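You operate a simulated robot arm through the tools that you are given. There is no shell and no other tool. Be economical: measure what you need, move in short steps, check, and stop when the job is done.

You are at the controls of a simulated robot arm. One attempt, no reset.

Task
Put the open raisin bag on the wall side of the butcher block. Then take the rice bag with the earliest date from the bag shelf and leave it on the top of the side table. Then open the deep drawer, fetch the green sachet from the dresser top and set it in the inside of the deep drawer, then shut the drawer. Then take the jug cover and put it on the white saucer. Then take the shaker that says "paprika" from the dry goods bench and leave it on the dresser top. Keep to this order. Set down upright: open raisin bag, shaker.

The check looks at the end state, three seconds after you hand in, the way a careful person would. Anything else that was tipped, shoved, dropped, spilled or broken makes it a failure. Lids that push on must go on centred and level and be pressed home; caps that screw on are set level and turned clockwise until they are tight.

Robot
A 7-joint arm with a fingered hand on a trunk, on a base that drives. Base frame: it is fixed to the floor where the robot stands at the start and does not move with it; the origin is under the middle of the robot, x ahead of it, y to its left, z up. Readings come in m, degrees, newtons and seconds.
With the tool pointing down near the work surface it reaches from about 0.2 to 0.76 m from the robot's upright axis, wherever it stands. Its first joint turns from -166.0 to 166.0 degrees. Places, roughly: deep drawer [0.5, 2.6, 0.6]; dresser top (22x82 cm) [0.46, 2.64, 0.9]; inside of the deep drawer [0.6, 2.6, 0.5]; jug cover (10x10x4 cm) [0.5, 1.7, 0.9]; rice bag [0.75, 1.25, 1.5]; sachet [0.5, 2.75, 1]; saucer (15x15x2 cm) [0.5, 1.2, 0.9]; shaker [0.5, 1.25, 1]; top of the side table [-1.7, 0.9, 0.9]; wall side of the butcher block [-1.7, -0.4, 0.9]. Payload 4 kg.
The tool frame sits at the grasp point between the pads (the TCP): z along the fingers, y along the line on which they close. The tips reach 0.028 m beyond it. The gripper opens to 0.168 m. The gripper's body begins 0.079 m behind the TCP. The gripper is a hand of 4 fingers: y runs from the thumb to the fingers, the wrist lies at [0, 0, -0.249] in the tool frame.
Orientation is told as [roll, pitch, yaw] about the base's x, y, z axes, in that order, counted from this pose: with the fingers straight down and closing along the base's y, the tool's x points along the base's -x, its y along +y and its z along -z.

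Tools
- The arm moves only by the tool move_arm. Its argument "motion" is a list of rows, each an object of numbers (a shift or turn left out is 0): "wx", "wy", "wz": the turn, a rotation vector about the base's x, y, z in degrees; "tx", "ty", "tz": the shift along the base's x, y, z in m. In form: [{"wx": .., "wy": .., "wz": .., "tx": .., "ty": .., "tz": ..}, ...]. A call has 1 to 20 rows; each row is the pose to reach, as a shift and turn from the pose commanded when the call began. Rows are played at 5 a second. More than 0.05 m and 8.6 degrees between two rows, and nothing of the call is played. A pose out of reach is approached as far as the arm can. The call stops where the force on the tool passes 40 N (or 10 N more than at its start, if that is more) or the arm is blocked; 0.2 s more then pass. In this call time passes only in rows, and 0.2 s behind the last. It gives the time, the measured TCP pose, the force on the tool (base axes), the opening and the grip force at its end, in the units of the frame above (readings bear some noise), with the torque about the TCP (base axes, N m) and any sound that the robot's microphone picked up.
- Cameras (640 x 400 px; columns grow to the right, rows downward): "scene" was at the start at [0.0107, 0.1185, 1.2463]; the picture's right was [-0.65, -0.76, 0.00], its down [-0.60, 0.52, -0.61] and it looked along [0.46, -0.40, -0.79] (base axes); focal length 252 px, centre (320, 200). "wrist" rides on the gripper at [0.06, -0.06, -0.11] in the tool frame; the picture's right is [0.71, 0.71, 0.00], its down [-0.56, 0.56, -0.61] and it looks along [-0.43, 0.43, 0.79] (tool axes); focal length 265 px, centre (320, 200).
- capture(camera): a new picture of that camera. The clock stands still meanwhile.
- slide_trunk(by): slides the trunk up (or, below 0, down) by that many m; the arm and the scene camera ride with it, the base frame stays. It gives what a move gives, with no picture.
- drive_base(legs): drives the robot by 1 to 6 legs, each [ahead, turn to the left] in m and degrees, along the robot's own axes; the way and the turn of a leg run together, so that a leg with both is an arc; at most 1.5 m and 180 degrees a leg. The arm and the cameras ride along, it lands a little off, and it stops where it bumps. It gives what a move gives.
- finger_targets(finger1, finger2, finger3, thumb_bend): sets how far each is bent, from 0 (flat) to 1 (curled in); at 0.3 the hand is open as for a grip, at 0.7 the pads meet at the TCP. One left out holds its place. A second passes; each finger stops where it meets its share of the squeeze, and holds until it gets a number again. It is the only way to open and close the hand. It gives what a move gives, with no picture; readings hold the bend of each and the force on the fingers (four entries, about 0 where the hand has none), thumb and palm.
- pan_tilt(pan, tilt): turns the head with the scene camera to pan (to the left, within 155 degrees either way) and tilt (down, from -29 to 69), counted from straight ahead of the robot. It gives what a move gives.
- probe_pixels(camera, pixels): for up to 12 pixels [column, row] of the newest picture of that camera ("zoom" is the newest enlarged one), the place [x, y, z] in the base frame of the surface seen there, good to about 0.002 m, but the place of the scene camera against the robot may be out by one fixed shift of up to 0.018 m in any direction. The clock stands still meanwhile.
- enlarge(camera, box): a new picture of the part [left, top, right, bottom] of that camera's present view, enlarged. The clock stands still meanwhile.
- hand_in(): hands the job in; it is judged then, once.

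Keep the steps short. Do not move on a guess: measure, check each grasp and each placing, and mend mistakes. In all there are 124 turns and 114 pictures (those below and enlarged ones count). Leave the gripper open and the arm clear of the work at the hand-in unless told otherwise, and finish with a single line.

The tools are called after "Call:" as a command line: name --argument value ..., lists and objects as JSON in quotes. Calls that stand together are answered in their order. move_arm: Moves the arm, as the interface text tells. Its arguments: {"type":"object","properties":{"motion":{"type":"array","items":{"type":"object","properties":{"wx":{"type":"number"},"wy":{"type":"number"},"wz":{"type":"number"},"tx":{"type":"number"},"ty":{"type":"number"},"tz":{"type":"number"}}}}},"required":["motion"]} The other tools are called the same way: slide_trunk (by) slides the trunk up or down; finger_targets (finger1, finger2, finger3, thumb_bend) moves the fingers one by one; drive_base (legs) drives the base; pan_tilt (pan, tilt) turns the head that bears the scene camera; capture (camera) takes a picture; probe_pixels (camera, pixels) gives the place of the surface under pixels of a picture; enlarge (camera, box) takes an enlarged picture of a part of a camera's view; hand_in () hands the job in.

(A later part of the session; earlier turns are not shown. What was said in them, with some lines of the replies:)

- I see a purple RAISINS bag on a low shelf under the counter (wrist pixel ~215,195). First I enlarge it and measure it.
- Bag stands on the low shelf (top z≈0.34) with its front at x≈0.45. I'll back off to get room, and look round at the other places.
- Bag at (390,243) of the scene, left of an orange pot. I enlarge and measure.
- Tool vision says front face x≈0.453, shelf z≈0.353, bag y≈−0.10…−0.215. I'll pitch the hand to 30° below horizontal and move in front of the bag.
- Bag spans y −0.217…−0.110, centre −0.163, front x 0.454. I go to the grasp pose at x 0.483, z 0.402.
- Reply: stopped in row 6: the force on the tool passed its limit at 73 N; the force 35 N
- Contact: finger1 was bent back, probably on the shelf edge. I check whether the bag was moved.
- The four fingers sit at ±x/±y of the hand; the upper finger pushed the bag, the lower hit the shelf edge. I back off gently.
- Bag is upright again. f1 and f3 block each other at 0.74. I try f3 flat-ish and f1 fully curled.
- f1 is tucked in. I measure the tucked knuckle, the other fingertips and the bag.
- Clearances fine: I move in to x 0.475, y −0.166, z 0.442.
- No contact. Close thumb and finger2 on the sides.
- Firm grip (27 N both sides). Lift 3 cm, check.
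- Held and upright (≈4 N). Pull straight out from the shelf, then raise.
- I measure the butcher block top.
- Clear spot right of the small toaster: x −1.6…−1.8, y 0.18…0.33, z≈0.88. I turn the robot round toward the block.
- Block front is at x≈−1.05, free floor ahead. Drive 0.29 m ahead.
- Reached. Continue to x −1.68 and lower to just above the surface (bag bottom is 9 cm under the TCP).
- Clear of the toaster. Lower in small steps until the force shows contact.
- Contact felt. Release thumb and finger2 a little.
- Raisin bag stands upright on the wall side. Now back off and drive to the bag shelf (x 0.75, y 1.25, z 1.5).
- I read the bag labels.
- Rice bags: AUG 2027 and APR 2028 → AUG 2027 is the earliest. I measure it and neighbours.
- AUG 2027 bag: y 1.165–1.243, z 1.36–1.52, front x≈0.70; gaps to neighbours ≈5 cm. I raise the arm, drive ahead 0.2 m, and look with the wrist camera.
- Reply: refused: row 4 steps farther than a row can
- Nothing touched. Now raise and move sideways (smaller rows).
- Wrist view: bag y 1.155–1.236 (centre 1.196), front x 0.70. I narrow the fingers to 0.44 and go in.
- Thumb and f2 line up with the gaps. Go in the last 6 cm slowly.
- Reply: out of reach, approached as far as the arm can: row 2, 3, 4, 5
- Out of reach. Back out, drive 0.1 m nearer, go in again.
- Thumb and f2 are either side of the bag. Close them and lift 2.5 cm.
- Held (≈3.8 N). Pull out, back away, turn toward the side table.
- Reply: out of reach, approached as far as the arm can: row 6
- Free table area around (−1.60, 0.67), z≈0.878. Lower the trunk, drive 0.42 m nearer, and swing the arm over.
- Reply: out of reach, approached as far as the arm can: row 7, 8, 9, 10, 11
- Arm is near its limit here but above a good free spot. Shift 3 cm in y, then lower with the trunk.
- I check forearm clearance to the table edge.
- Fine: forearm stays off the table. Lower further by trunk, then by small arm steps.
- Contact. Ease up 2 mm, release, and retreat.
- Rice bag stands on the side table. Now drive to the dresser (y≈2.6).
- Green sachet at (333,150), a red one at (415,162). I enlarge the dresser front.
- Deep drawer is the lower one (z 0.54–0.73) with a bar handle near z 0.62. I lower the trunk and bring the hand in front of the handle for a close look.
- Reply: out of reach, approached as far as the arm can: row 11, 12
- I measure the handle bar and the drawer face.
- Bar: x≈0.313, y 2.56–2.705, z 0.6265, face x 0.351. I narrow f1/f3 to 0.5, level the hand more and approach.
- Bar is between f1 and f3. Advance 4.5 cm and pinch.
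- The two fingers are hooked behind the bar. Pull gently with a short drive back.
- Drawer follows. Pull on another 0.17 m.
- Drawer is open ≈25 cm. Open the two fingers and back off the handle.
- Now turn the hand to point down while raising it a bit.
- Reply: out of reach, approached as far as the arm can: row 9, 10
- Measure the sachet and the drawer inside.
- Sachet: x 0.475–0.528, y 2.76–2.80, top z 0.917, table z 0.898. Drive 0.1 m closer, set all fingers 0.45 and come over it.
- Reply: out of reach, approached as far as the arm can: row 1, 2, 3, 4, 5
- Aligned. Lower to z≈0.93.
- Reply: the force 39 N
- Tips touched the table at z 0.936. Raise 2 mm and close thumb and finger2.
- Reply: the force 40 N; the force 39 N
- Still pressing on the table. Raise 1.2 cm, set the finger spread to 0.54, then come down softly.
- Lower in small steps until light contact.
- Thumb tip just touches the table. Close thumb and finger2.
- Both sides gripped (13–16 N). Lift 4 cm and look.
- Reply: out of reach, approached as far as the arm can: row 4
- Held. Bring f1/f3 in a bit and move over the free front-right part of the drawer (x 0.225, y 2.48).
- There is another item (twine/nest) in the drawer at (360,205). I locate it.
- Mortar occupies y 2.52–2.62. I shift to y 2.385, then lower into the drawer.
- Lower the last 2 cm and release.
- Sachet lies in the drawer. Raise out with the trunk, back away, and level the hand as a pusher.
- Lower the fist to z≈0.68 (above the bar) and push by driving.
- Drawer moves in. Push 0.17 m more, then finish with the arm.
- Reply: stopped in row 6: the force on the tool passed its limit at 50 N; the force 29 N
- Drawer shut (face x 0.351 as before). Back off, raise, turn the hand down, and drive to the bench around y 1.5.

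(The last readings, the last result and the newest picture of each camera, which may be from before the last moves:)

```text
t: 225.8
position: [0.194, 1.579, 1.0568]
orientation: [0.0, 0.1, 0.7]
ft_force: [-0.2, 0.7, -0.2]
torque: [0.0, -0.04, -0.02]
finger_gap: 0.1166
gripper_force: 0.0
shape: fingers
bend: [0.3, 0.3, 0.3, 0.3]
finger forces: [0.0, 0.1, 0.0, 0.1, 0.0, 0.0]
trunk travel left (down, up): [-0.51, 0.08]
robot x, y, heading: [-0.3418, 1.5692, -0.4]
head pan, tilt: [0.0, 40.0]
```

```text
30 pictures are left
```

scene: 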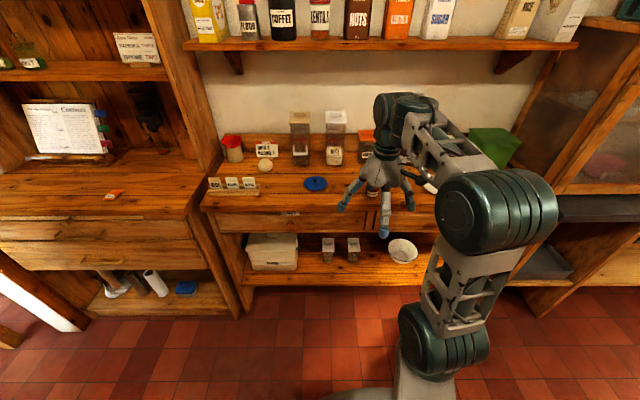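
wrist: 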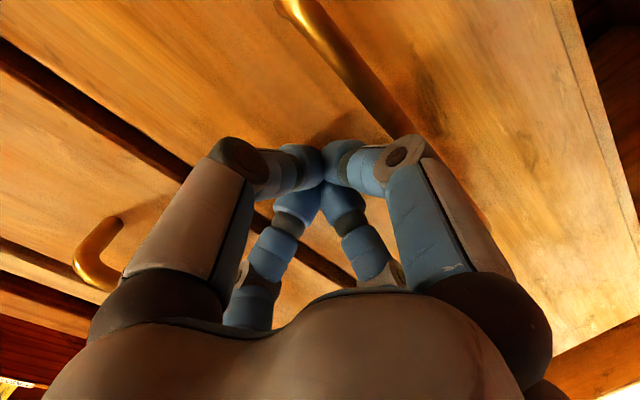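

Call:
enlarge --camera "scene" --box '[190, 140, 350, 240]'

Call:
probe_pixels --camera "zoom" --pixels '[[500, 160], [455, 175], [545, 175], [500, 195], [500, 145], [480, 205], [250, 170], [320, 110], [600, 110], [430, 230]]'

```text
4.00 times, centred on (270, 190) of scene
```

zoom: 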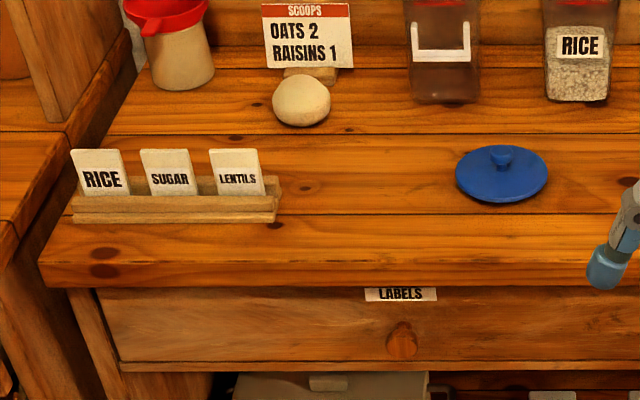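

```text
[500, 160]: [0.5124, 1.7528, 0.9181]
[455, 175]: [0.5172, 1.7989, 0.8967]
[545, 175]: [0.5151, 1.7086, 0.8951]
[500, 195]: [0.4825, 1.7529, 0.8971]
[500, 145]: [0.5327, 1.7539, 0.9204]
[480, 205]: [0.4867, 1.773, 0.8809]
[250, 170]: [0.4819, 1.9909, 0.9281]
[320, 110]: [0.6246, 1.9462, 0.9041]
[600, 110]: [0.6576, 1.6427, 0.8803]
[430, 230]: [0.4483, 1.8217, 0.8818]
```

Blue cover: disc centre ≈(0.503,1.746) corrected, knob on top to z≈0.92. Drive 0.15 m nearer and hover above.

Call:
drive_base --legs '[[0.15, 0]]'

Call:
finger_targets --finger1 0.55 --finger2 0.55 --finger3 0.55 --thumb_bend 0.55

Call:
move_arm --motion '[{"tx": 0.03, "ty": 0.03}, {"tx": 0.06, "ty": 0.06}, {"tx": 0.09, "ty": 0.09}, {"tx": 0.12, "ty": 0.12}, {"tx": 0.145, "ty": 0.15}, {"tx": 0.155, "ty": 0.168, "tz": -0.02}]'

Call:
capture --camera "wrist"

```text
t: 227.2
position: [0.3434, 1.578, 1.0563]
orientation: [0.0, 0.2, 0.8]
ft_force: [0.3, 0.2, 0.4]
torque: [-0.02, 0.03, 0.05]
finger_gap: 0.1166
gripper_force: 0.2
shape: fingers
bend: [0.3, 0.3, 0.3, 0.3]
finger forces: [0.0, 0.1, 0.0, 0.1, 0.0, 0.0]
trunk travel left (down, up): [-0.51, 0.08]
robot x, y, heading: [-0.1938, 1.5701, -0.5]
head pan, tilt: [0.0, 40.0]
```

```text
t: 228.2
position: [0.343, 1.5783, 1.0577]
orientation: [0.0, 0.1, 0.7]
ft_force: [0.1, 0.0, -0.5]
torque: [-0.01, -0.02, 0.01]
finger_gap: 0.0424
gripper_force: 0.0
shape: fingers
bend: [0.55, 0.55, 0.55, 0.55]
finger forces: [0.0, 0.1, 0.0, 0.1, 0.1, 0.0]
trunk travel left (down, up): [-0.51, 0.08]
robot x, y, heading: [-0.1912, 1.5713, -0.4]
head pan, tilt: [0.0, 40.0]
```

```text
t: 229.6
position: [0.4977, 1.7481, 1.0373]
orientation: [0.0, 0.2, 0.6]
ft_force: [0.5, -0.3, 0.9]
torque: [-0.02, -0.03, 0.0]
finger_gap: 0.0426
gripper_force: 0.1
shape: fingers
bend: [0.55, 0.55, 0.55, 0.55]
finger forces: [0.0, 0.1, 0.0, 0.1, 0.0, 0.1]
trunk travel left (down, up): [-0.51, 0.08]
robot x, y, heading: [-0.1926, 1.5717, -0.6]
head pan, tilt: [0.0, 40.0]
```

```text
28 pictures are left
```

wrist: 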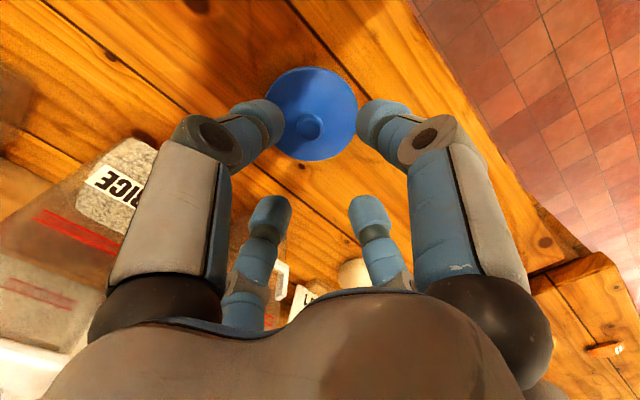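

Call:
probe_pixels --camera "wrist" --pixels '[[309, 127], [301, 127], [317, 127], [309, 118], [309, 136], [275, 100], [350, 105], [310, 70], [315, 158], [330, 150], [285, 80]]'

Call:
enlarge --camera "wrist" --box '[260, 60, 370, 170]'

```text
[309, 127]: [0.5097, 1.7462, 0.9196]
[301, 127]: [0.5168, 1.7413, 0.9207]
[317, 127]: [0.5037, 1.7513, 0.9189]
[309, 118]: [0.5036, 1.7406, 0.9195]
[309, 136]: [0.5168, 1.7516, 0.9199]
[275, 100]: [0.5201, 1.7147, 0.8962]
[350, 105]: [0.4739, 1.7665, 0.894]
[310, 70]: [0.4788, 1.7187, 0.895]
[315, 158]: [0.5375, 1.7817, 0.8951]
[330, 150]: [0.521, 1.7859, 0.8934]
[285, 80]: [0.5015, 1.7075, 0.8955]
```

```text
3.64 times, centred on (315, 115) of wrist
```

zoom: 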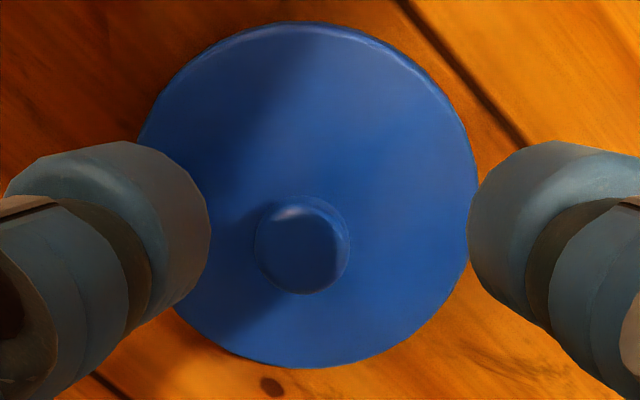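

Knob centre (0.510,1.746), top z 0.9195; disc top 0.896. Lower to z 0.941 and close all four on the knob.

Call:
move_arm --motion '[{"tx": 0.012, "ty": -0.002, "tz": -0.03}, {"tx": 0.012, "ty": -0.002, "tz": -0.06}, {"tx": 0.012, "ty": -0.002, "tz": -0.08}, {"tx": 0.012, "ty": -0.002, "tz": -0.09}, {"tx": 0.012, "ty": -0.002, "tz": -0.096}]'

Call:
finger_targets --finger2 0.8 --thumb_bend 0.8

Call:
capture --camera "wrist"

```text
t: 230.8
position: [0.5111, 1.745, 0.9409]
orientation: [0.0, 0.1, 0.8]
ft_force: [-1.0, -0.4, -0.2]
torque: [-0.02, 0.0, 0.0]
finger_gap: 0.0424
gripper_force: 0.1
shape: fingers
bend: [0.55, 0.55, 0.55, 0.55]
finger forces: [0.1, 0.1, 0.0, 0.0, 0.0, 0.0]
trunk travel left (down, up): [-0.51, 0.08]
robot x, y, heading: [-0.19, 1.5692, -0.5]
head pan, tilt: [0.0, 40.0]
```

```text
t: 231.8
position: [0.5103, 1.7448, 0.9411]
orientation: [-0.1, 0.1, 0.6]
ft_force: [0.9, -0.3, 6.8]
torque: [0.16, -0.02, 0.0]
finger_gap: 0.0277
gripper_force: 14.2
shape: fingers
bend: [0.55, 0.62, 0.55, 0.72]
finger forces: [0.0, 15.4, 0.0, 0.0, 13.9, 0.0]
trunk travel left (down, up): [-0.51, 0.08]
robot x, y, heading: [-0.1885, 1.5728, -0.6]
head pan, tilt: [0.0, 40.0]
```

```text
26 pictures are left
```

wrist: 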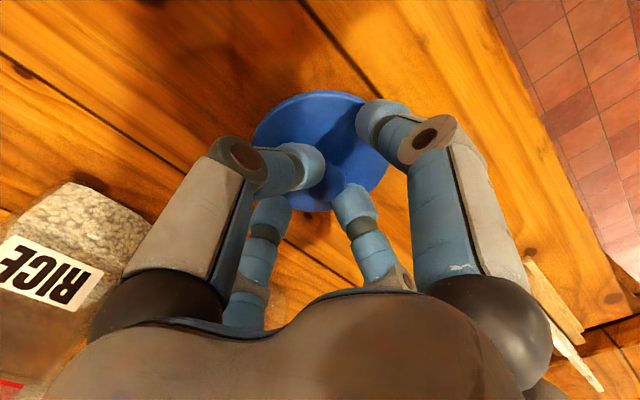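

Knob gripped. Lift 8 cm and check.

Call:
move_arm --motion '[{"tz": 0.01}, {"tz": 0.03}, {"tz": 0.06}, {"tz": 0.1}]'

Call:
capture --camera "wrist"

```text
t: 232.8
position: [0.4971, 1.7406, 1.0314]
orientation: [0.0, 0.1, 0.7]
ft_force: [0.4, -0.6, 0.5]
torque: [0.04, -0.05, 0.01]
finger_gap: 0.0276
gripper_force: 12.8
shape: fingers
bend: [0.55, 0.61, 0.55, 0.74]
finger forces: [0.1, 13.5, 0.1, 0.0, 12.2, 0.0]
out of reach, approached as far as the arm can: row 4
trunk travel left (down, up): [-0.51, 0.08]
robot x, y, heading: [-0.1933, 1.5712, -0.4]
head pan, tilt: [0.0, 40.0]
```

```text
25 pictures are left
```

wrist: 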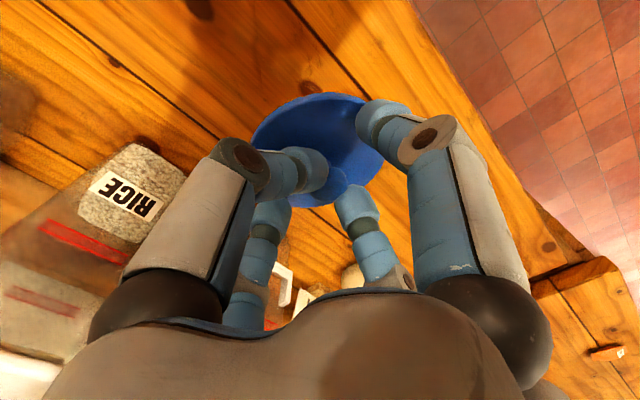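

Lifted. I check whether the disc is level, and plan the path to the saucer.

Call:
probe_pixels --camera "wrist" --pixels '[[270, 130], [370, 165], [315, 105], [300, 195], [345, 110], [335, 160]]'

Call:
pan_tilt --pan -25 --tilt 45

Call:
capture --camera "scene"

```text
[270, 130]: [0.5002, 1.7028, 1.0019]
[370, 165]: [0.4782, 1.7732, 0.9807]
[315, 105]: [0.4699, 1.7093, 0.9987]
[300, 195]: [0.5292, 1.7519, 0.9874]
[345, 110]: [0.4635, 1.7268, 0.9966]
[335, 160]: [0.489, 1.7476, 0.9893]
```

```text
t: 233.6
position: [0.4992, 1.7415, 1.0303]
orientation: [0.0, 0.2, 0.6]
ft_force: [-0.4, 0.9, 0.7]
torque: [-0.01, -0.02, -0.02]
finger_gap: 0.0273
gripper_force: 13.0
shape: fingers
bend: [0.55, 0.61, 0.55, 0.74]
finger forces: [0.0, 13.6, 0.0, 0.0, 12.2, 0.0]
trunk travel left (down, up): [-0.51, 0.08]
robot x, y, heading: [-0.1912, 1.5749, -0.5]
head pan, tilt: [-25.0, 45.0]
```

```text
24 pictures are left
```

scene: 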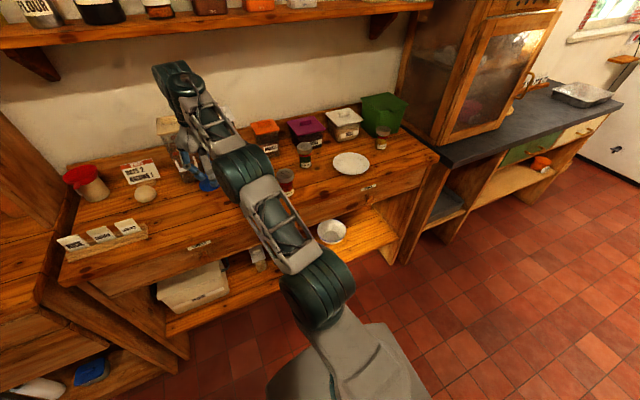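

Disc tilts ≈17° about x (+y side low); I'll counter-roll. Now measure the saucer.

Call:
enlarge --camera "scene" --box '[260, 110, 420, 210]'

Call:
probe_pixels --camera "zoom" --pixels '[[290, 212], [435, 210], [362, 175], [362, 252], [362, 212], [330, 212], [395, 212], [100, 275], [180, 175], [485, 115], [105, 230], [485, 150]]'

```text
4.00 times, centred on (340, 160) of scene
```

zoom: 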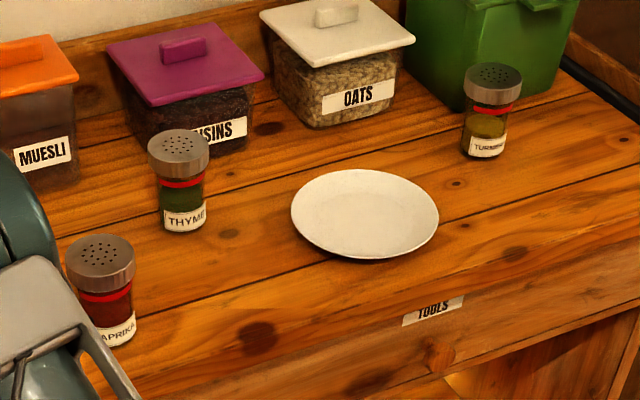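

```text
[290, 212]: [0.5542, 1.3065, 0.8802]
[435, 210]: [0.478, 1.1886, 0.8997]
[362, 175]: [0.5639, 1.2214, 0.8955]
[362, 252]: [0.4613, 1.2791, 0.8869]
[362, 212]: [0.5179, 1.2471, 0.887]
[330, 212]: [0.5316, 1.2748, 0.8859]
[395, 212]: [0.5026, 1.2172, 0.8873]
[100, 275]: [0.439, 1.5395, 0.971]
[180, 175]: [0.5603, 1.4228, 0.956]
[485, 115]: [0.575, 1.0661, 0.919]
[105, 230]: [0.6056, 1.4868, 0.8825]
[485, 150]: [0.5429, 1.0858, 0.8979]
```

Saucer centre ≈(0.508,1.239), inner z 0.883. Raise, retract the arm off the bench, shift the robot to y≈1.28.

Call:
slide_trunk --by 0.075

Call:
move_arm --motion '[{"tx": -0.03, "ty": -0.015}, {"tx": -0.06, "ty": -0.03}, {"tx": -0.09, "ty": -0.045}, {"tx": -0.12, "ty": -0.06}, {"tx": -0.15, "ty": -0.075}, {"tx": -0.18, "ty": -0.09}, {"tx": -0.21, "ty": -0.105}, {"tx": -0.24, "ty": -0.12}]'

Call:
drive_base --legs '[[-0.2, 0], [0, -90], [0.3, 0], [0, 90], [0.2, 0]]'

Call:
capture --camera "wrist"

```text
t: 234.8
position: [0.4987, 1.7411, 1.1051]
orientation: [0.0, 0.0, 0.7]
ft_force: [0.3, 0.9, -0.7]
torque: [0.02, 0.02, -0.03]
finger_gap: 0.0273
gripper_force: 12.8
shape: fingers
bend: [0.55, 0.61, 0.55, 0.74]
finger forces: [0.0, 13.6, 0.0, 0.0, 12.3, 0.0]
trunk travel left (down, up): [-0.585, 0.005]
robot x, y, heading: [-0.1933, 1.5729, -0.7]
head pan, tilt: [-25.0, 45.0]
```

```text
t: 236.6
position: [0.2583, 1.622, 1.1054]
orientation: [0.0, 0.2, 0.8]
ft_force: [0.1, 0.5, -0.3]
torque: [0.05, -0.03, -0.03]
finger_gap: 0.0275
gripper_force: 12.8
shape: fingers
bend: [0.55, 0.61, 0.55, 0.74]
finger forces: [0.0, 13.2, 0.1, 0.1, 12.4, 0.0]
trunk travel left (down, up): [-0.585, 0.005]
robot x, y, heading: [-0.1937, 1.572, -0.5]
head pan, tilt: [-25.0, 45.0]
```

```text
t: 248.6
position: [0.2606, 1.3256, 1.1035]
orientation: [0.0, 0.3, 1.2]
ft_force: [-0.4, -0.1, -0.8]
torque: [0.01, -0.01, 0.01]
finger_gap: 0.0274
gripper_force: 13.0
shape: fingers
bend: [0.55, 0.61, 0.55, 0.74]
finger forces: [0.0, 13.0, 0.0, 0.0, 12.2, 0.0]
trunk travel left (down, up): [-0.585, 0.005]
robot x, y, heading: [-0.1901, 1.2757, 0.2]
head pan, tilt: [-25.0, 45.0]
```

```text
22 pictures are left
```

wrist: 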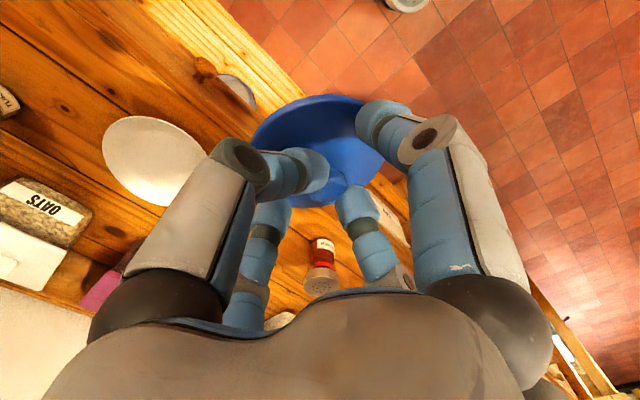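

Call:
probe_pixels --camera "wrist" --pixels '[[107, 145], [150, 120], [198, 160], [150, 200], [175, 128], [150, 160], [270, 130], [370, 165], [345, 183], [322, 240], [325, 270]]'

```text
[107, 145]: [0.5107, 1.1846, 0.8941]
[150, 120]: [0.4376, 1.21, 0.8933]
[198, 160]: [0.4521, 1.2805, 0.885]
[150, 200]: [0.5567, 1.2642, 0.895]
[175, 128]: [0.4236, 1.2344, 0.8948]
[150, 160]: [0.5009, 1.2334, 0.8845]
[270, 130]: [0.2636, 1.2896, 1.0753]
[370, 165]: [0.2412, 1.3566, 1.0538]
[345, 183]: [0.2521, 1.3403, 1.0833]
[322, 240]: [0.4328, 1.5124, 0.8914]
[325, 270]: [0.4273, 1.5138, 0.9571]
```

Saucer centre ≈(0.492,1.246). Move over it with a +16° counter-roll, hover at z 1.0.

Call:
move_arm --motion '[{"tx": 0.035, "ty": -0.012, "wx": 2}, {"tx": 0.07, "ty": -0.024, "wx": 5}, {"tx": 0.105, "ty": -0.036, "wx": 8}, {"tx": 0.14, "ty": -0.048, "wx": 11}, {"tx": 0.175, "ty": -0.06, "wx": 14}, {"tx": 0.21, "ty": -0.072, "tz": -0.02, "wx": 16}, {"tx": 0.232, "ty": -0.08, "tz": -0.05, "wx": 16}, {"tx": 0.232, "ty": -0.08, "tz": -0.09, "wx": 16}, {"tx": 0.232, "ty": -0.08, "tz": -0.11, "wx": 16}]'

Call:
capture --camera "wrist"

Call:
pan_tilt --pan 0 --tilt 45

Call:
capture --camera "scene"

```text
t: 250.6
position: [0.4923, 1.2434, 0.9941]
orientation: [16.0, -0.2, 1.1]
ft_force: [-0.5, -0.1, -1.1]
torque: [0.06, 0.02, -0.01]
finger_gap: 0.0274
gripper_force: 12.6
shape: fingers
bend: [0.55, 0.61, 0.55, 0.74]
finger forces: [0.0, 12.6, 0.0, 0.0, 12.0, 0.1]
out of reach, approached as far as the arm can: row 4, 5, 6, 7, 8
trunk travel left (down, up): [-0.585, 0.005]
robot x, y, heading: [-0.1893, 1.2705, 0.1]
head pan, tilt: [-25.0, 45.0]
```

```text
21 pictures are left
```

wrist: 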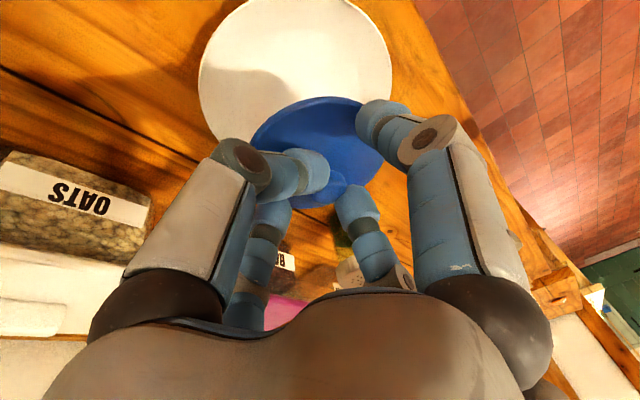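

```text
t: 251.5
position: [0.4928, 1.2452, 0.9953]
orientation: [16.0, -0.3, 1.2]
ft_force: [-0.2, -0.2, -0.5]
torque: [-0.02, -0.03, 0.0]
finger_gap: 0.0273
gripper_force: 12.4
shape: fingers
bend: [0.55, 0.61, 0.55, 0.74]
finger forces: [0.1, 12.7, 0.1, 0.0, 11.9, 0.0]
trunk travel left (down, up): [-0.585, 0.005]
robot x, y, heading: [-0.185, 1.2757, 0.1]
head pan, tilt: [0.0, 45.0]
```

```text
20 pictures are left
```

scene: 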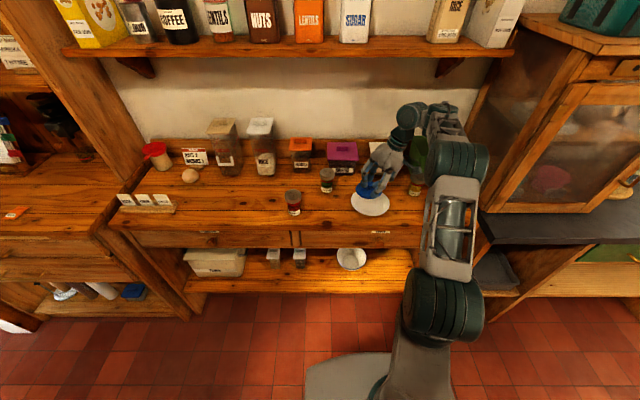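

Call:
probe_pixels --camera "wrist" --pixels '[[206, 60], [295, 5], [385, 60], [205, 110], [345, 10], [270, 130], [370, 165], [315, 105], [300, 197], [355, 110], [300, 50]]'

```text
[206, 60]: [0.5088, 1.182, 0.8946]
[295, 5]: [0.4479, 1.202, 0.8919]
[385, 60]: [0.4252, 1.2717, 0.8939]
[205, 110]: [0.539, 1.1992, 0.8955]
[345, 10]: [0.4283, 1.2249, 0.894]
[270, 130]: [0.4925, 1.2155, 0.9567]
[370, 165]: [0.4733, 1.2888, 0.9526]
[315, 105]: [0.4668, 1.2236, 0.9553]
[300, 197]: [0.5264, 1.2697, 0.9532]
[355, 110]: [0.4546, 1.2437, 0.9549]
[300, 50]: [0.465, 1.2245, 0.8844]
```

Disc is level now (3°) and within 5 mm of the saucer centre. Lower.

Call:
move_arm --motion '[{"tx": 0.003, "ty": -0.005, "tz": -0.02}, {"tx": 0.003, "ty": -0.005, "tz": -0.036}, {"tx": 0.003, "ty": -0.005, "tz": -0.044}, {"tx": 0.003, "ty": -0.005, "tz": -0.048}]'

```text
t: 252.5
position: [0.4935, 1.2414, 0.946]
orientation: [16.0, -0.2, 1.2]
ft_force: [-0.9, 0.2, -0.4]
torque: [-0.03, -0.03, 0.01]
finger_gap: 0.0272
gripper_force: 12.1
shape: fingers
bend: [0.55, 0.61, 0.55, 0.74]
finger forces: [0.0, 12.6, 0.1, 0.0, 11.7, 0.1]
trunk travel left (down, up): [-0.585, 0.005]
robot x, y, heading: [-0.1906, 1.2741, 0.2]
head pan, tilt: [0.0, 45.0]
```

Call:
move_arm --motion '[{"tz": -0.002}, {"tz": -0.004}, {"tz": -0.005}, {"tz": -0.006}]'

Call:
capture --camera "wrist"

```text
t: 253.5
position: [0.4948, 1.24, 0.9407]
orientation: [16.0, -0.2, 1.2]
ft_force: [0.4, 0.3, 1.3]
torque: [0.07, 0.02, 0.03]
finger_gap: 0.0273
gripper_force: 12.0
shape: fingers
bend: [0.55, 0.61, 0.55, 0.74]
finger forces: [0.1, 12.9, 0.1, 0.1, 11.9, 0.1]
trunk travel left (down, up): [-0.585, 0.005]
robot x, y, heading: [-0.1916, 1.2735, 0.0]
head pan, tilt: [0.0, 45.0]
```

```text
19 pictures are left
```

wrist: 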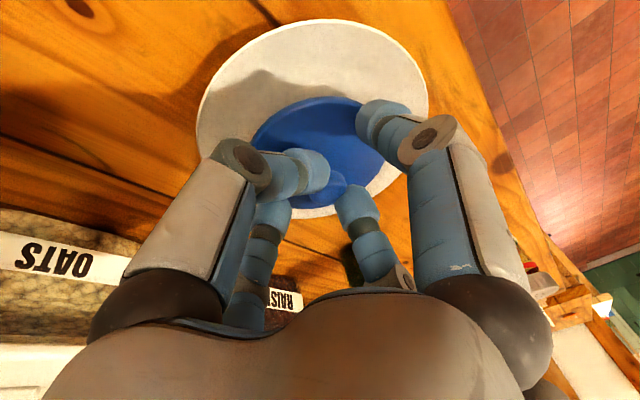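

Call:
move_arm --motion '[{"tz": -0.002}, {"tz": -0.003}, {"tz": -0.004}]'

Call:
probe_pixels --camera "wrist" --pixels '[[270, 130], [370, 165], [315, 105], [215, 90], [320, 30], [400, 170], [315, 212]]'

```text
t: 254.3
position: [0.4952, 1.241, 0.9377]
orientation: [16.1, -0.5, 1.2]
ft_force: [-0.4, -2.2, 16.0]
torque: [0.26, -0.26, -0.04]
finger_gap: 0.0276
gripper_force: 17.7
shape: fingers
bend: [0.55, 0.62, 0.55, 0.74]
finger forces: [0.0, 14.9, 5.4, 0.0, 15.2, 0.0]
trunk travel left (down, up): [-0.585, 0.005]
robot x, y, heading: [-0.1912, 1.2735, 0.0]
head pan, tilt: [0.0, 45.0]
```

```text
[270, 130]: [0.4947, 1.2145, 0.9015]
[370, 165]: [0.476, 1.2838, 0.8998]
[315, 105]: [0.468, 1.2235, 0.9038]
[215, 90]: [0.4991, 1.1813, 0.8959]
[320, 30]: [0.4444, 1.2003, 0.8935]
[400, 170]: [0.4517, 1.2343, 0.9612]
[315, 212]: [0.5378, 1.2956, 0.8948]
```

Seated (16 N). Ease 2 mm up, open thumb and finger2, lift away.

Call:
move_arm --motion '[{"tz": 0.002}]'

Call:
finger_targets --finger1 0.5 --finger2 0.5 --finger3 0.5 --thumb_bend 0.55

Call:
move_arm --motion '[{"tz": 0.01}, {"tz": 0.03}, {"tz": 0.06, "wx": -5}, {"tz": 0.09, "tx": -0.03, "wx": -10}, {"tz": 0.1, "tx": -0.07, "wx": -16}]'

Call:
capture --camera "wrist"

```text
t: 254.7
position: [0.4945, 1.2401, 0.9382]
orientation: [15.9, -0.3, 1.1]
ft_force: [2.0, -3.3, 10.8]
torque: [0.17, -0.2, -0.07]
finger_gap: 0.0272
gripper_force: 15.3
shape: fingers
bend: [0.55, 0.62, 0.55, 0.74]
finger forces: [0.0, 13.8, 3.6, 0.0, 13.7, 0.0]
trunk travel left (down, up): [-0.585, 0.005]
robot x, y, heading: [-0.1906, 1.2753, 0.3]
head pan, tilt: [0.0, 45.0]
```

```text
t: 255.7
position: [0.4946, 1.2417, 0.9423]
orientation: [16.0, -0.5, 1.2]
ft_force: [1.8, 0.2, 30.1]
torque: [-0.33, -0.3, -0.01]
finger_gap: 0.0417
gripper_force: 15.1
shape: fingers
bend: [0.5, 0.5, 0.5, 0.61]
finger forces: [0.0, 0.4, 5.2, 0.0, 23.6, 0.0]
trunk travel left (down, up): [-0.585, 0.005]
robot x, y, heading: [-0.1937, 1.2721, 0.0]
head pan, tilt: [0.0, 45.0]
```

```text
t: 256.9
position: [0.4238, 1.2409, 1.038]
orientation: [0.1, 0.2, 1.4]
ft_force: [-0.7, 0.2, 0.1]
torque: [-0.03, -0.01, -0.02]
finger_gap: 0.0495
gripper_force: 0.1
shape: fingers
bend: [0.5, 0.5, 0.5, 0.55]
finger forces: [0.1, 0.0, 0.1, 0.0, 0.1, 0.0]
trunk travel left (down, up): [-0.585, 0.005]
robot x, y, heading: [-0.1915, 1.2725, 0.2]
head pan, tilt: [0.0, 45.0]
```

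```text
18 pictures are left
```

wrist: 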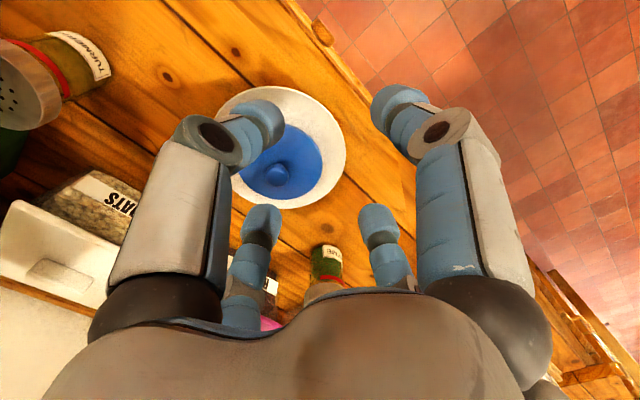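

Cover sits on the saucer. Check it from the scene camera, and move the hand above the paprika shaker at hover height.

Call:
move_arm --motion '[{"ty": 0.045}, {"ty": 0.09}, {"ty": 0.135}, {"ty": 0.18}, {"ty": 0.225}, {"ty": 0.26, "tz": 0.01}]'

Call:
enlarge --camera "scene" --box '[260, 140, 460, 250]'

Call:
finger_targets --finger1 0.4 --finger2 0.4 --finger3 0.4 --thumb_bend 0.4

Call:
capture --camera "wrist"

```text
t: 258.3
position: [0.4246, 1.5023, 1.049]
orientation: [0.1, 0.2, 1.2]
ft_force: [0.3, 0.5, -0.2]
torque: [0.05, 0.0, 0.02]
finger_gap: 0.0498
gripper_force: 0.1
shape: fingers
bend: [0.5, 0.5, 0.5, 0.55]
finger forces: [0.1, 0.1, 0.0, 0.0, 0.0, 0.1]
trunk travel left (down, up): [-0.585, 0.005]
robot x, y, heading: [-0.1872, 1.2744, -0.2]
head pan, tilt: [0.0, 45.0]
```

```text
3.20 times, centred on (360, 195) of scene
```

zoom: 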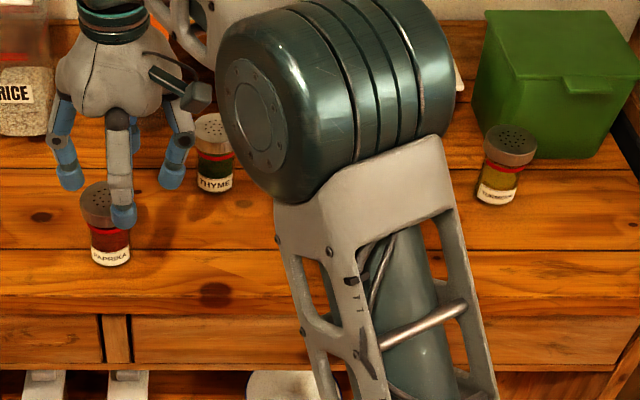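

```text
t: 259.3
position: [0.4241, 1.5006, 1.0492]
orientation: [0.1, 0.1, 1.2]
ft_force: [-0.7, 0.4, 0.5]
torque: [0.02, 0.01, -0.03]
finger_gap: 0.0875
gripper_force: 0.1
shape: fingers
bend: [0.4, 0.4, 0.4, 0.4]
finger forces: [0.0, 0.0, 0.0, 0.0, 0.1, 0.0]
trunk travel left (down, up): [-0.585, 0.005]
robot x, y, heading: [-0.1934, 1.2676, 0.1]
head pan, tilt: [0.0, 45.0]
```

```text
16 pictures are left
```

wrist: 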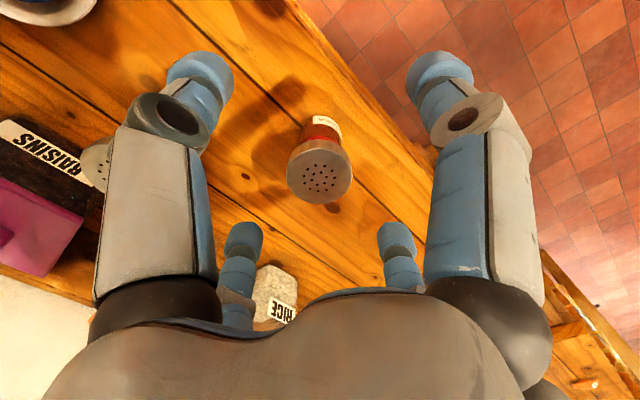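

Call:
probe_pixels --camera "wrist" --pixels '[[320, 177], [292, 172], [348, 178], [320, 152], [320, 200], [300, 195], [340, 160], [322, 128], [360, 110], [395, 245]]'

```text
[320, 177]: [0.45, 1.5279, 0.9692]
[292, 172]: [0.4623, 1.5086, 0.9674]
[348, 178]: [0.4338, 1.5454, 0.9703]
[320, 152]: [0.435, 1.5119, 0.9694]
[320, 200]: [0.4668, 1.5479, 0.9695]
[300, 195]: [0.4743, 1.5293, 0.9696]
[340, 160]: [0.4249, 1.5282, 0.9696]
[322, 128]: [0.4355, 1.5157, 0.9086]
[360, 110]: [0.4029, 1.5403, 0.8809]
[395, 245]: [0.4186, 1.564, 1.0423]
```

Shaker centre (0.450,1.528), radius ≈0.025, top z 0.9695. Centre over it and lower to z 0.932.

Call:
move_arm --motion '[{"tx": 0.013, "ty": 0.014}, {"tx": 0.026, "ty": 0.0275}, {"tx": 0.026, "ty": 0.0275, "tz": -0.025}, {"tx": 0.026, "ty": 0.0275, "tz": -0.05}, {"tx": 0.026, "ty": 0.0275, "tz": -0.075}, {"tx": 0.026, "ty": 0.0275, "tz": -0.1}, {"tx": 0.026, "ty": 0.0275, "tz": -0.117}]'

Call:
capture --camera "wrist"

```text
t: 260.9
position: [0.4507, 1.5286, 0.9314]
orientation: [0.0, 0.1, 1.2]
ft_force: [0.1, -0.3, -0.4]
torque: [0.01, 0.01, 0.0]
finger_gap: 0.0873
gripper_force: 0.0
shape: fingers
bend: [0.4, 0.4, 0.4, 0.4]
finger forces: [0.0, 0.0, 0.1, 0.0, 0.0, 0.0]
trunk travel left (down, up): [-0.585, 0.005]
robot x, y, heading: [-0.1902, 1.2682, 0.0]
head pan, tilt: [0.0, 45.0]
```

```text
15 pictures are left
```

wrist: 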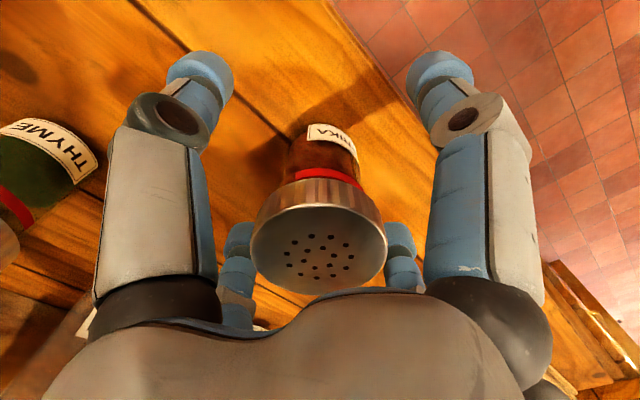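

Well centred, no contact. Close all four fingers and lift.

Call:
finger_targets --finger1 0.75 --finger2 0.75 --finger3 0.75 --thumb_bend 0.75

Call:
move_arm --motion '[{"tz": 0.01}, {"tz": 0.03}, {"tz": 0.06}, {"tz": 0.1}]'

Call:
capture --camera "wrist"

```text
t: 261.9
position: [0.4515, 1.5268, 0.9318]
orientation: [0.0, 0.1, 1.2]
ft_force: [0.1, -0.6, 1.7]
torque: [0.03, -0.01, -0.04]
finger_gap: 0.0229
gripper_force: 22.8
shape: fingers
bend: [0.61, 0.57, 0.59, 0.62]
finger forces: [6.7, 12.7, 6.9, 0.0, 19.4, 0.0]
trunk travel left (down, up): [-0.585, 0.005]
robot x, y, heading: [-0.1942, 1.2722, 0.3]
head pan, tilt: [0.0, 45.0]
```

```text
t: 262.9
position: [0.4512, 1.5287, 1.0312]
orientation: [0.0, 0.3, 1.3]
ft_force: [-0.8, -0.3, -1.7]
torque: [-0.03, 0.01, 0.02]
finger_gap: 0.0212
gripper_force: 22.5
shape: fingers
bend: [0.61, 0.57, 0.6, 0.63]
finger forces: [6.5, 13.2, 6.6, 0.0, 18.3, 0.0]
trunk travel left (down, up): [-0.585, 0.005]
robot x, y, heading: [-0.1905, 1.2734, 0.1]
head pan, tilt: [0.0, 45.0]
```

```text
14 pictures are left
```

wrist: 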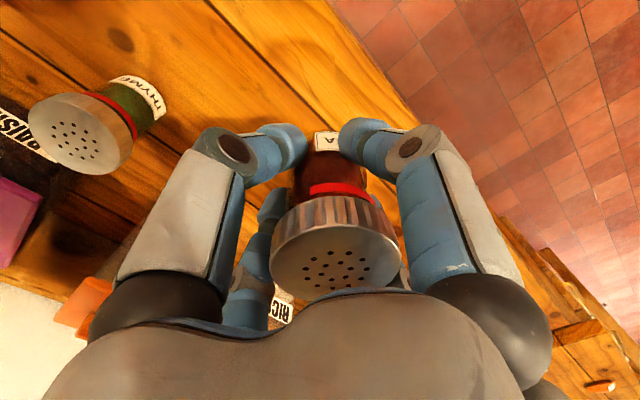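

Lifted. I check its tilt on the cap.

Call:
probe_pixels --camera "wrist" --pixels '[[285, 250], [385, 265], [335, 235], [335, 285], [300, 275], [370, 235], [325, 180], [325, 145]]'

```text
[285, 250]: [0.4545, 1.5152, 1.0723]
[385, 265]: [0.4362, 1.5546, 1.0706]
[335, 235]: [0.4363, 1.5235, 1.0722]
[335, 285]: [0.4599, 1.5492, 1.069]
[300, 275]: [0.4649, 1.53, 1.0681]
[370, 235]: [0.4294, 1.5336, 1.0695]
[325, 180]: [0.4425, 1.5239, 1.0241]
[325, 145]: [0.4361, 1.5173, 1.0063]
```

Nearly level, firmly held. Retract off the bench and drive to the dresser.

Call:
move_arm --motion '[{"tx": -0.04}, {"tx": -0.08}, {"tx": -0.12}, {"tx": -0.16, "ty": -0.02}, {"tx": -0.19, "ty": -0.055}, {"tx": -0.2, "ty": -0.1}, {"tx": -0.2, "ty": -0.145}, {"tx": -0.2, "ty": -0.19}]'

Call:
drive_base --legs '[[-0.25, 0], [0, 90], [1.32, 0], [0, -90], [0.24, 0]]'

Call:
capture --camera "scene"

Call:
capture --camera "wrist"

```text
t: 264.7
position: [0.2514, 1.3361, 1.0316]
orientation: [0.0, 0.0, 1.2]
ft_force: [-0.1, 1.3, -1.1]
torque: [0.0, 0.02, 0.02]
finger_gap: 0.0207
gripper_force: 22.5
shape: fingers
bend: [0.61, 0.57, 0.6, 0.63]
finger forces: [6.4, 13.2, 6.8, 0.0, 17.7, 0.0]
trunk travel left (down, up): [-0.585, 0.005]
robot x, y, heading: [-0.1916, 1.2725, -0.2]
head pan, tilt: [0.0, 45.0]
```

```text
t: 281.8
position: [0.2217, 2.6789, 1.0329]
orientation: [0.0, 0.2, 2.5]
ft_force: [1.2, 0.1, -2.0]
torque: [0.0, 0.05, -0.03]
finger_gap: 0.0195
gripper_force: 21.8
shape: fingers
bend: [0.62, 0.57, 0.6, 0.63]
finger forces: [5.8, 12.7, 8.1, 0.1, 16.9, 0.0]
trunk travel left (down, up): [-0.585, 0.005]
robot x, y, heading: [-0.2174, 2.6051, 1.5]
head pan, tilt: [0.0, 45.0]
```

```text
13 pictures are left
```

scene: 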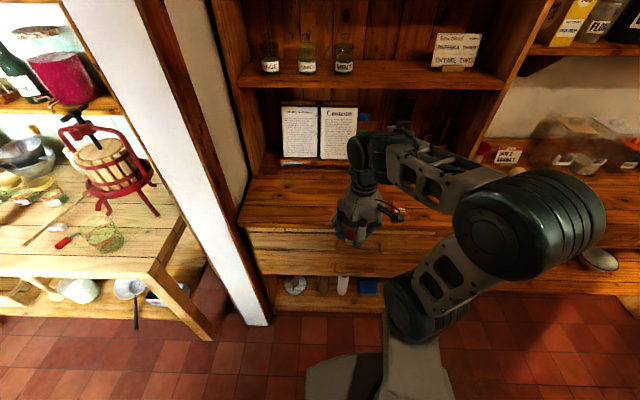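

```text
12 pictures are left
```

wrist: 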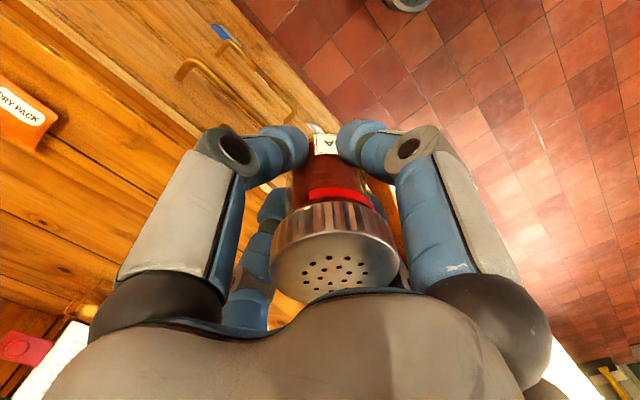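

Move over (0.43, 2.645), hover, then lower.

Call:
move_arm --motion '[{"tx": 0.04, "ty": -0.007}, {"tx": 0.08, "ty": -0.014}, {"tx": 0.12, "ty": -0.02}, {"tx": 0.16, "ty": -0.027}, {"tx": 0.2, "ty": -0.034}, {"tx": 0.208, "ty": -0.034, "tz": -0.03}, {"tx": 0.208, "ty": -0.034, "tz": -0.06}, {"tx": 0.208, "ty": -0.034, "tz": -0.073}]'

Call:
capture --camera "wrist"

```text
t: 283.6
position: [0.4281, 2.6455, 0.9577]
orientation: [-0.1, 0.1, 2.7]
ft_force: [0.2, -0.3, -1.0]
torque: [-0.03, 0.01, 0.0]
finger_gap: 0.0188
gripper_force: 21.8
shape: fingers
bend: [0.62, 0.57, 0.6, 0.64]
finger forces: [5.7, 13.2, 8.3, 0.0, 16.3, 0.0]
trunk travel left (down, up): [-0.585, 0.005]
robot x, y, heading: [-0.2219, 2.6018, 1.7]
head pan, tilt: [0.0, 45.0]
```

```text
11 pictures are left
```

wrist: 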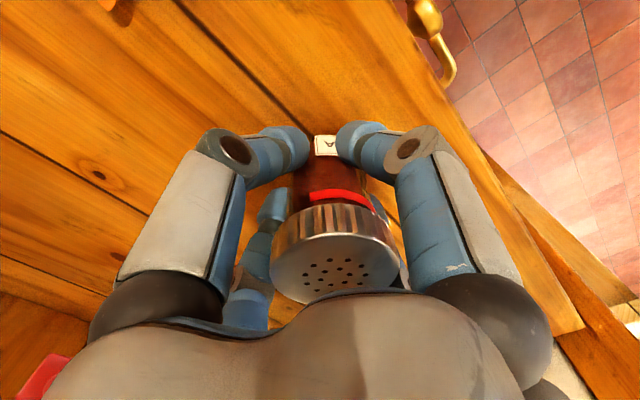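

Call:
probe_pixels --camera "wrist" --pixels '[[285, 250], [385, 265], [335, 240], [335, 288], [300, 285], [370, 240], [480, 180], [230, 110]]'

Call:
move_arm --motion '[{"tz": -0.003}, {"tz": -0.005}, {"tz": -0.007}]'

```text
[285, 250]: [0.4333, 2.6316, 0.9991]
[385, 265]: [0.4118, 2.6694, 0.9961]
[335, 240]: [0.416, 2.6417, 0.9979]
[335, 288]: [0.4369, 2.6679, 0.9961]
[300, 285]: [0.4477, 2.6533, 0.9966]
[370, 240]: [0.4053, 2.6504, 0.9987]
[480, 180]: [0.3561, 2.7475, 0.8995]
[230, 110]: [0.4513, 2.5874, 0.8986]
```

```text
t: 284.4
position: [0.4289, 2.6448, 0.9517]
orientation: [0.0, 0.1, 2.8]
ft_force: [-0.9, -0.3, 3.1]
torque: [0.1, -0.01, 0.04]
finger_gap: 0.0187
gripper_force: 22.6
shape: fingers
bend: [0.62, 0.57, 0.6, 0.64]
finger forces: [6.1, 13.4, 8.4, 0.0, 16.5, 0.1]
trunk travel left (down, up): [-0.585, 0.005]
robot x, y, heading: [-0.22, 2.6042, 1.9]
head pan, tilt: [0.0, 45.0]
```

Touching (≈4.5 N). One more millimetre, then release evenly.

Call:
move_arm --motion '[{"tz": -0.0015}]'

Call:
finger_targets --finger1 0.42 --finger2 0.42 --finger3 0.42 --thumb_bend 0.42

Call:
capture --camera "wrist"

```text
t: 284.8
position: [0.4292, 2.6448, 0.9522]
orientation: [-0.1, 0.1, 2.6]
ft_force: [0.3, -0.3, 9.1]
torque: [0.28, -0.06, 0.05]
finger_gap: 0.0189
gripper_force: 23.3
shape: fingers
bend: [0.62, 0.57, 0.6, 0.64]
finger forces: [6.4, 13.6, 8.8, 0.0, 16.7, 0.1]
trunk travel left (down, up): [-0.585, 0.005]
robot x, y, heading: [-0.221, 2.6022, 1.4]
head pan, tilt: [0.0, 45.0]
```

```text
t: 285.8
position: [0.4298, 2.6454, 0.9516]
orientation: [0.0, 0.3, 2.6]
ft_force: [1.3, -0.6, 0.0]
torque: [-0.02, -0.02, -0.01]
finger_gap: 0.0813
gripper_force: 0.0
shape: fingers
bend: [0.42, 0.42, 0.42, 0.42]
finger forces: [0.0, 0.0, 0.0, 0.1, 0.0, 0.0]
trunk travel left (down, up): [-0.585, 0.005]
robot x, y, heading: [-0.2203, 2.5991, 1.6]
head pan, tilt: [0.0, 45.0]
```

```text
10 pictures are left
```

wrist: 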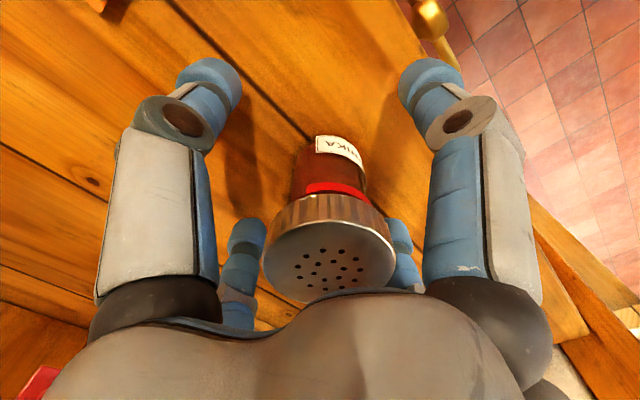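

Released, standing. Lift straight up, retract, back away, and view.

Call:
move_arm --motion '[{"tz": 0.02}, {"tz": 0.045}, {"tz": 0.075}, {"tz": 0.09, "tx": -0.03}, {"tz": 0.09, "tx": -0.07}, {"tz": 0.09, "tx": -0.11}, {"tz": 0.09, "tx": -0.15}, {"tz": 0.09, "tx": -0.19}]'

Call:
drive_base --legs '[[-0.35, 0]]'

Call:
finger_targets --finger1 0.3 --finger2 0.3 --finger3 0.3 --thumb_bend 0.3

Call:
enlarge --camera "scene" --box '[220, 60, 480, 240]'

Call:
pan_tilt --pan -50 --tilt 30

Call:
capture --camera "scene"

```text
t: 287.6
position: [0.239, 2.643, 1.0404]
orientation: [-0.1, 0.0, 2.6]
ft_force: [-0.1, 0.4, 0.8]
torque: [0.0, 0.02, 0.01]
finger_gap: 0.0811
gripper_force: 0.1
shape: fingers
bend: [0.42, 0.42, 0.42, 0.42]
finger forces: [0.1, 0.1, 0.1, 0.0, 0.1, 0.0]
trunk travel left (down, up): [-0.585, 0.005]
robot x, y, heading: [-0.2199, 2.6005, 1.6]
head pan, tilt: [0.0, 45.0]
```

```text
t: 289.9
position: [-0.1115, 2.6349, 1.0408]
orientation: [0.0, 0.2, 2.8]
ft_force: [0.4, -0.7, -0.6]
torque: [-0.01, 0.03, 0.0]
finger_gap: 0.0813
gripper_force: 0.0
shape: fingers
bend: [0.42, 0.42, 0.42, 0.42]
finger forces: [0.1, 0.0, 0.1, 0.0, 0.0, 0.0]
trunk travel left (down, up): [-0.585, 0.005]
robot x, y, heading: [-0.5659, 2.5916, 1.7]
head pan, tilt: [0.0, 45.0]
```

```text
t: 290.9
position: [-0.1112, 2.6351, 1.0404]
orientation: [0.0, 0.1, 2.8]
ft_force: [-1.2, 0.2, -0.2]
torque: [0.0, -0.01, 0.0]
finger_gap: 0.1168
gripper_force: 0.0
shape: fingers
bend: [0.3, 0.3, 0.3, 0.3]
finger forces: [0.0, 0.0, 0.0, 0.1, 0.0, 0.2]
trunk travel left (down, up): [-0.585, 0.005]
robot x, y, heading: [-0.5703, 2.5899, 1.8]
head pan, tilt: [0.0, 45.0]
```

```text
2.22 times, centred on (350, 150) of scene
```

zoom: 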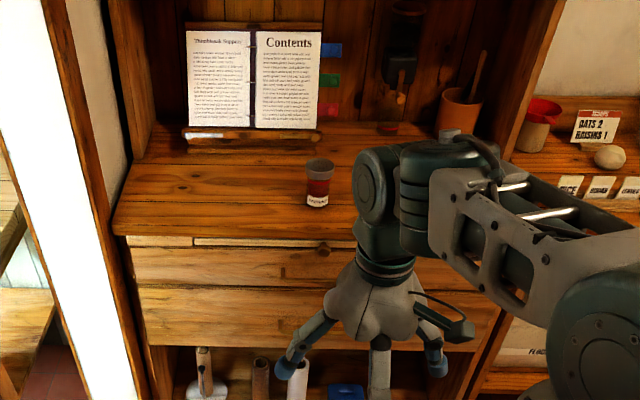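

```text
t: 292.0
position: [-0.1095, 2.635, 1.0398]
orientation: [0.0, 0.2, 2.8]
ft_force: [-0.5, -0.4, -0.6]
torque: [0.01, 0.01, -0.02]
finger_gap: 0.117
gripper_force: 0.0
shape: fingers
bend: [0.3, 0.3, 0.3, 0.3]
finger forces: [0.1, 0.1, 0.0, 0.0, 0.0, 0.1]
trunk travel left (down, up): [-0.585, 0.005]
robot x, y, heading: [-0.57, 2.5891, 1.6]
head pan, tilt: [-50.0, 30.0]
```

```text
8 pictures are left
```

scene: 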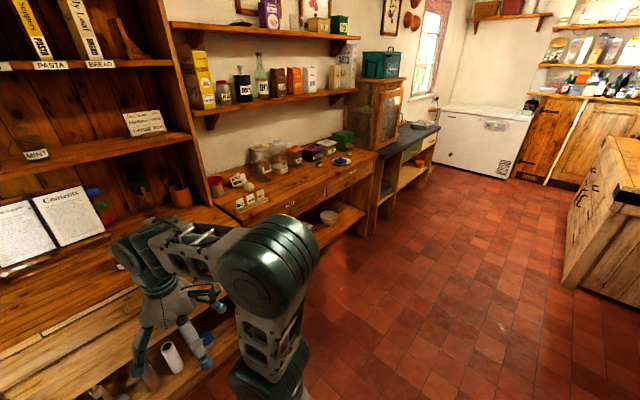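

Shaker stands upright on the dresser, drawer shut. Last look at the saucer and shelf.

Call:
enlarge --camera "scene" --box '[220, 50, 390, 200]'

Call:
enlarge --camera "scene" --box '[310, 145, 370, 180]'

```text
2.67 times, centred on (305, 125) of scene
```

zoom: 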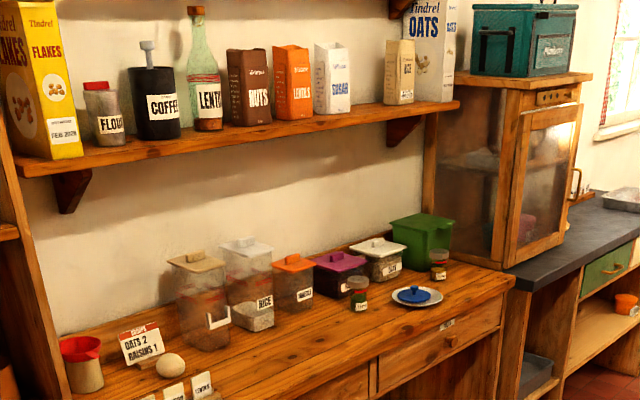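

```text
10.67 times, centred on (340, 162) of scene
```

zoom: 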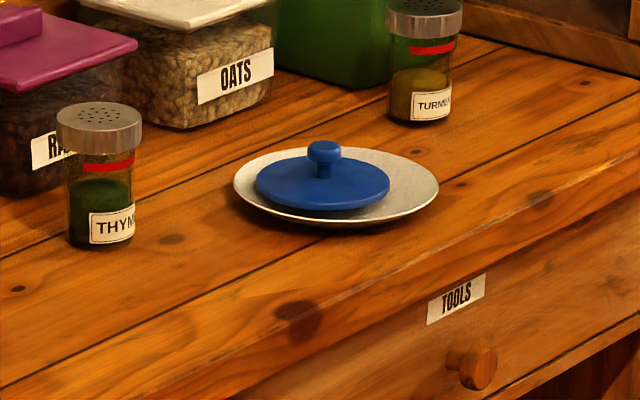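

All is in place: the cover is level on the saucer, the neighbours are undisturbed, and the hand is open and clear. Hand in.

Call:
hand_in

```text
The job is handed in.
```

All five steps were done in the order given and the job is handed in; one slip on the way: my first reach for the raisin bag tipped it briefly, and it settled back upright.
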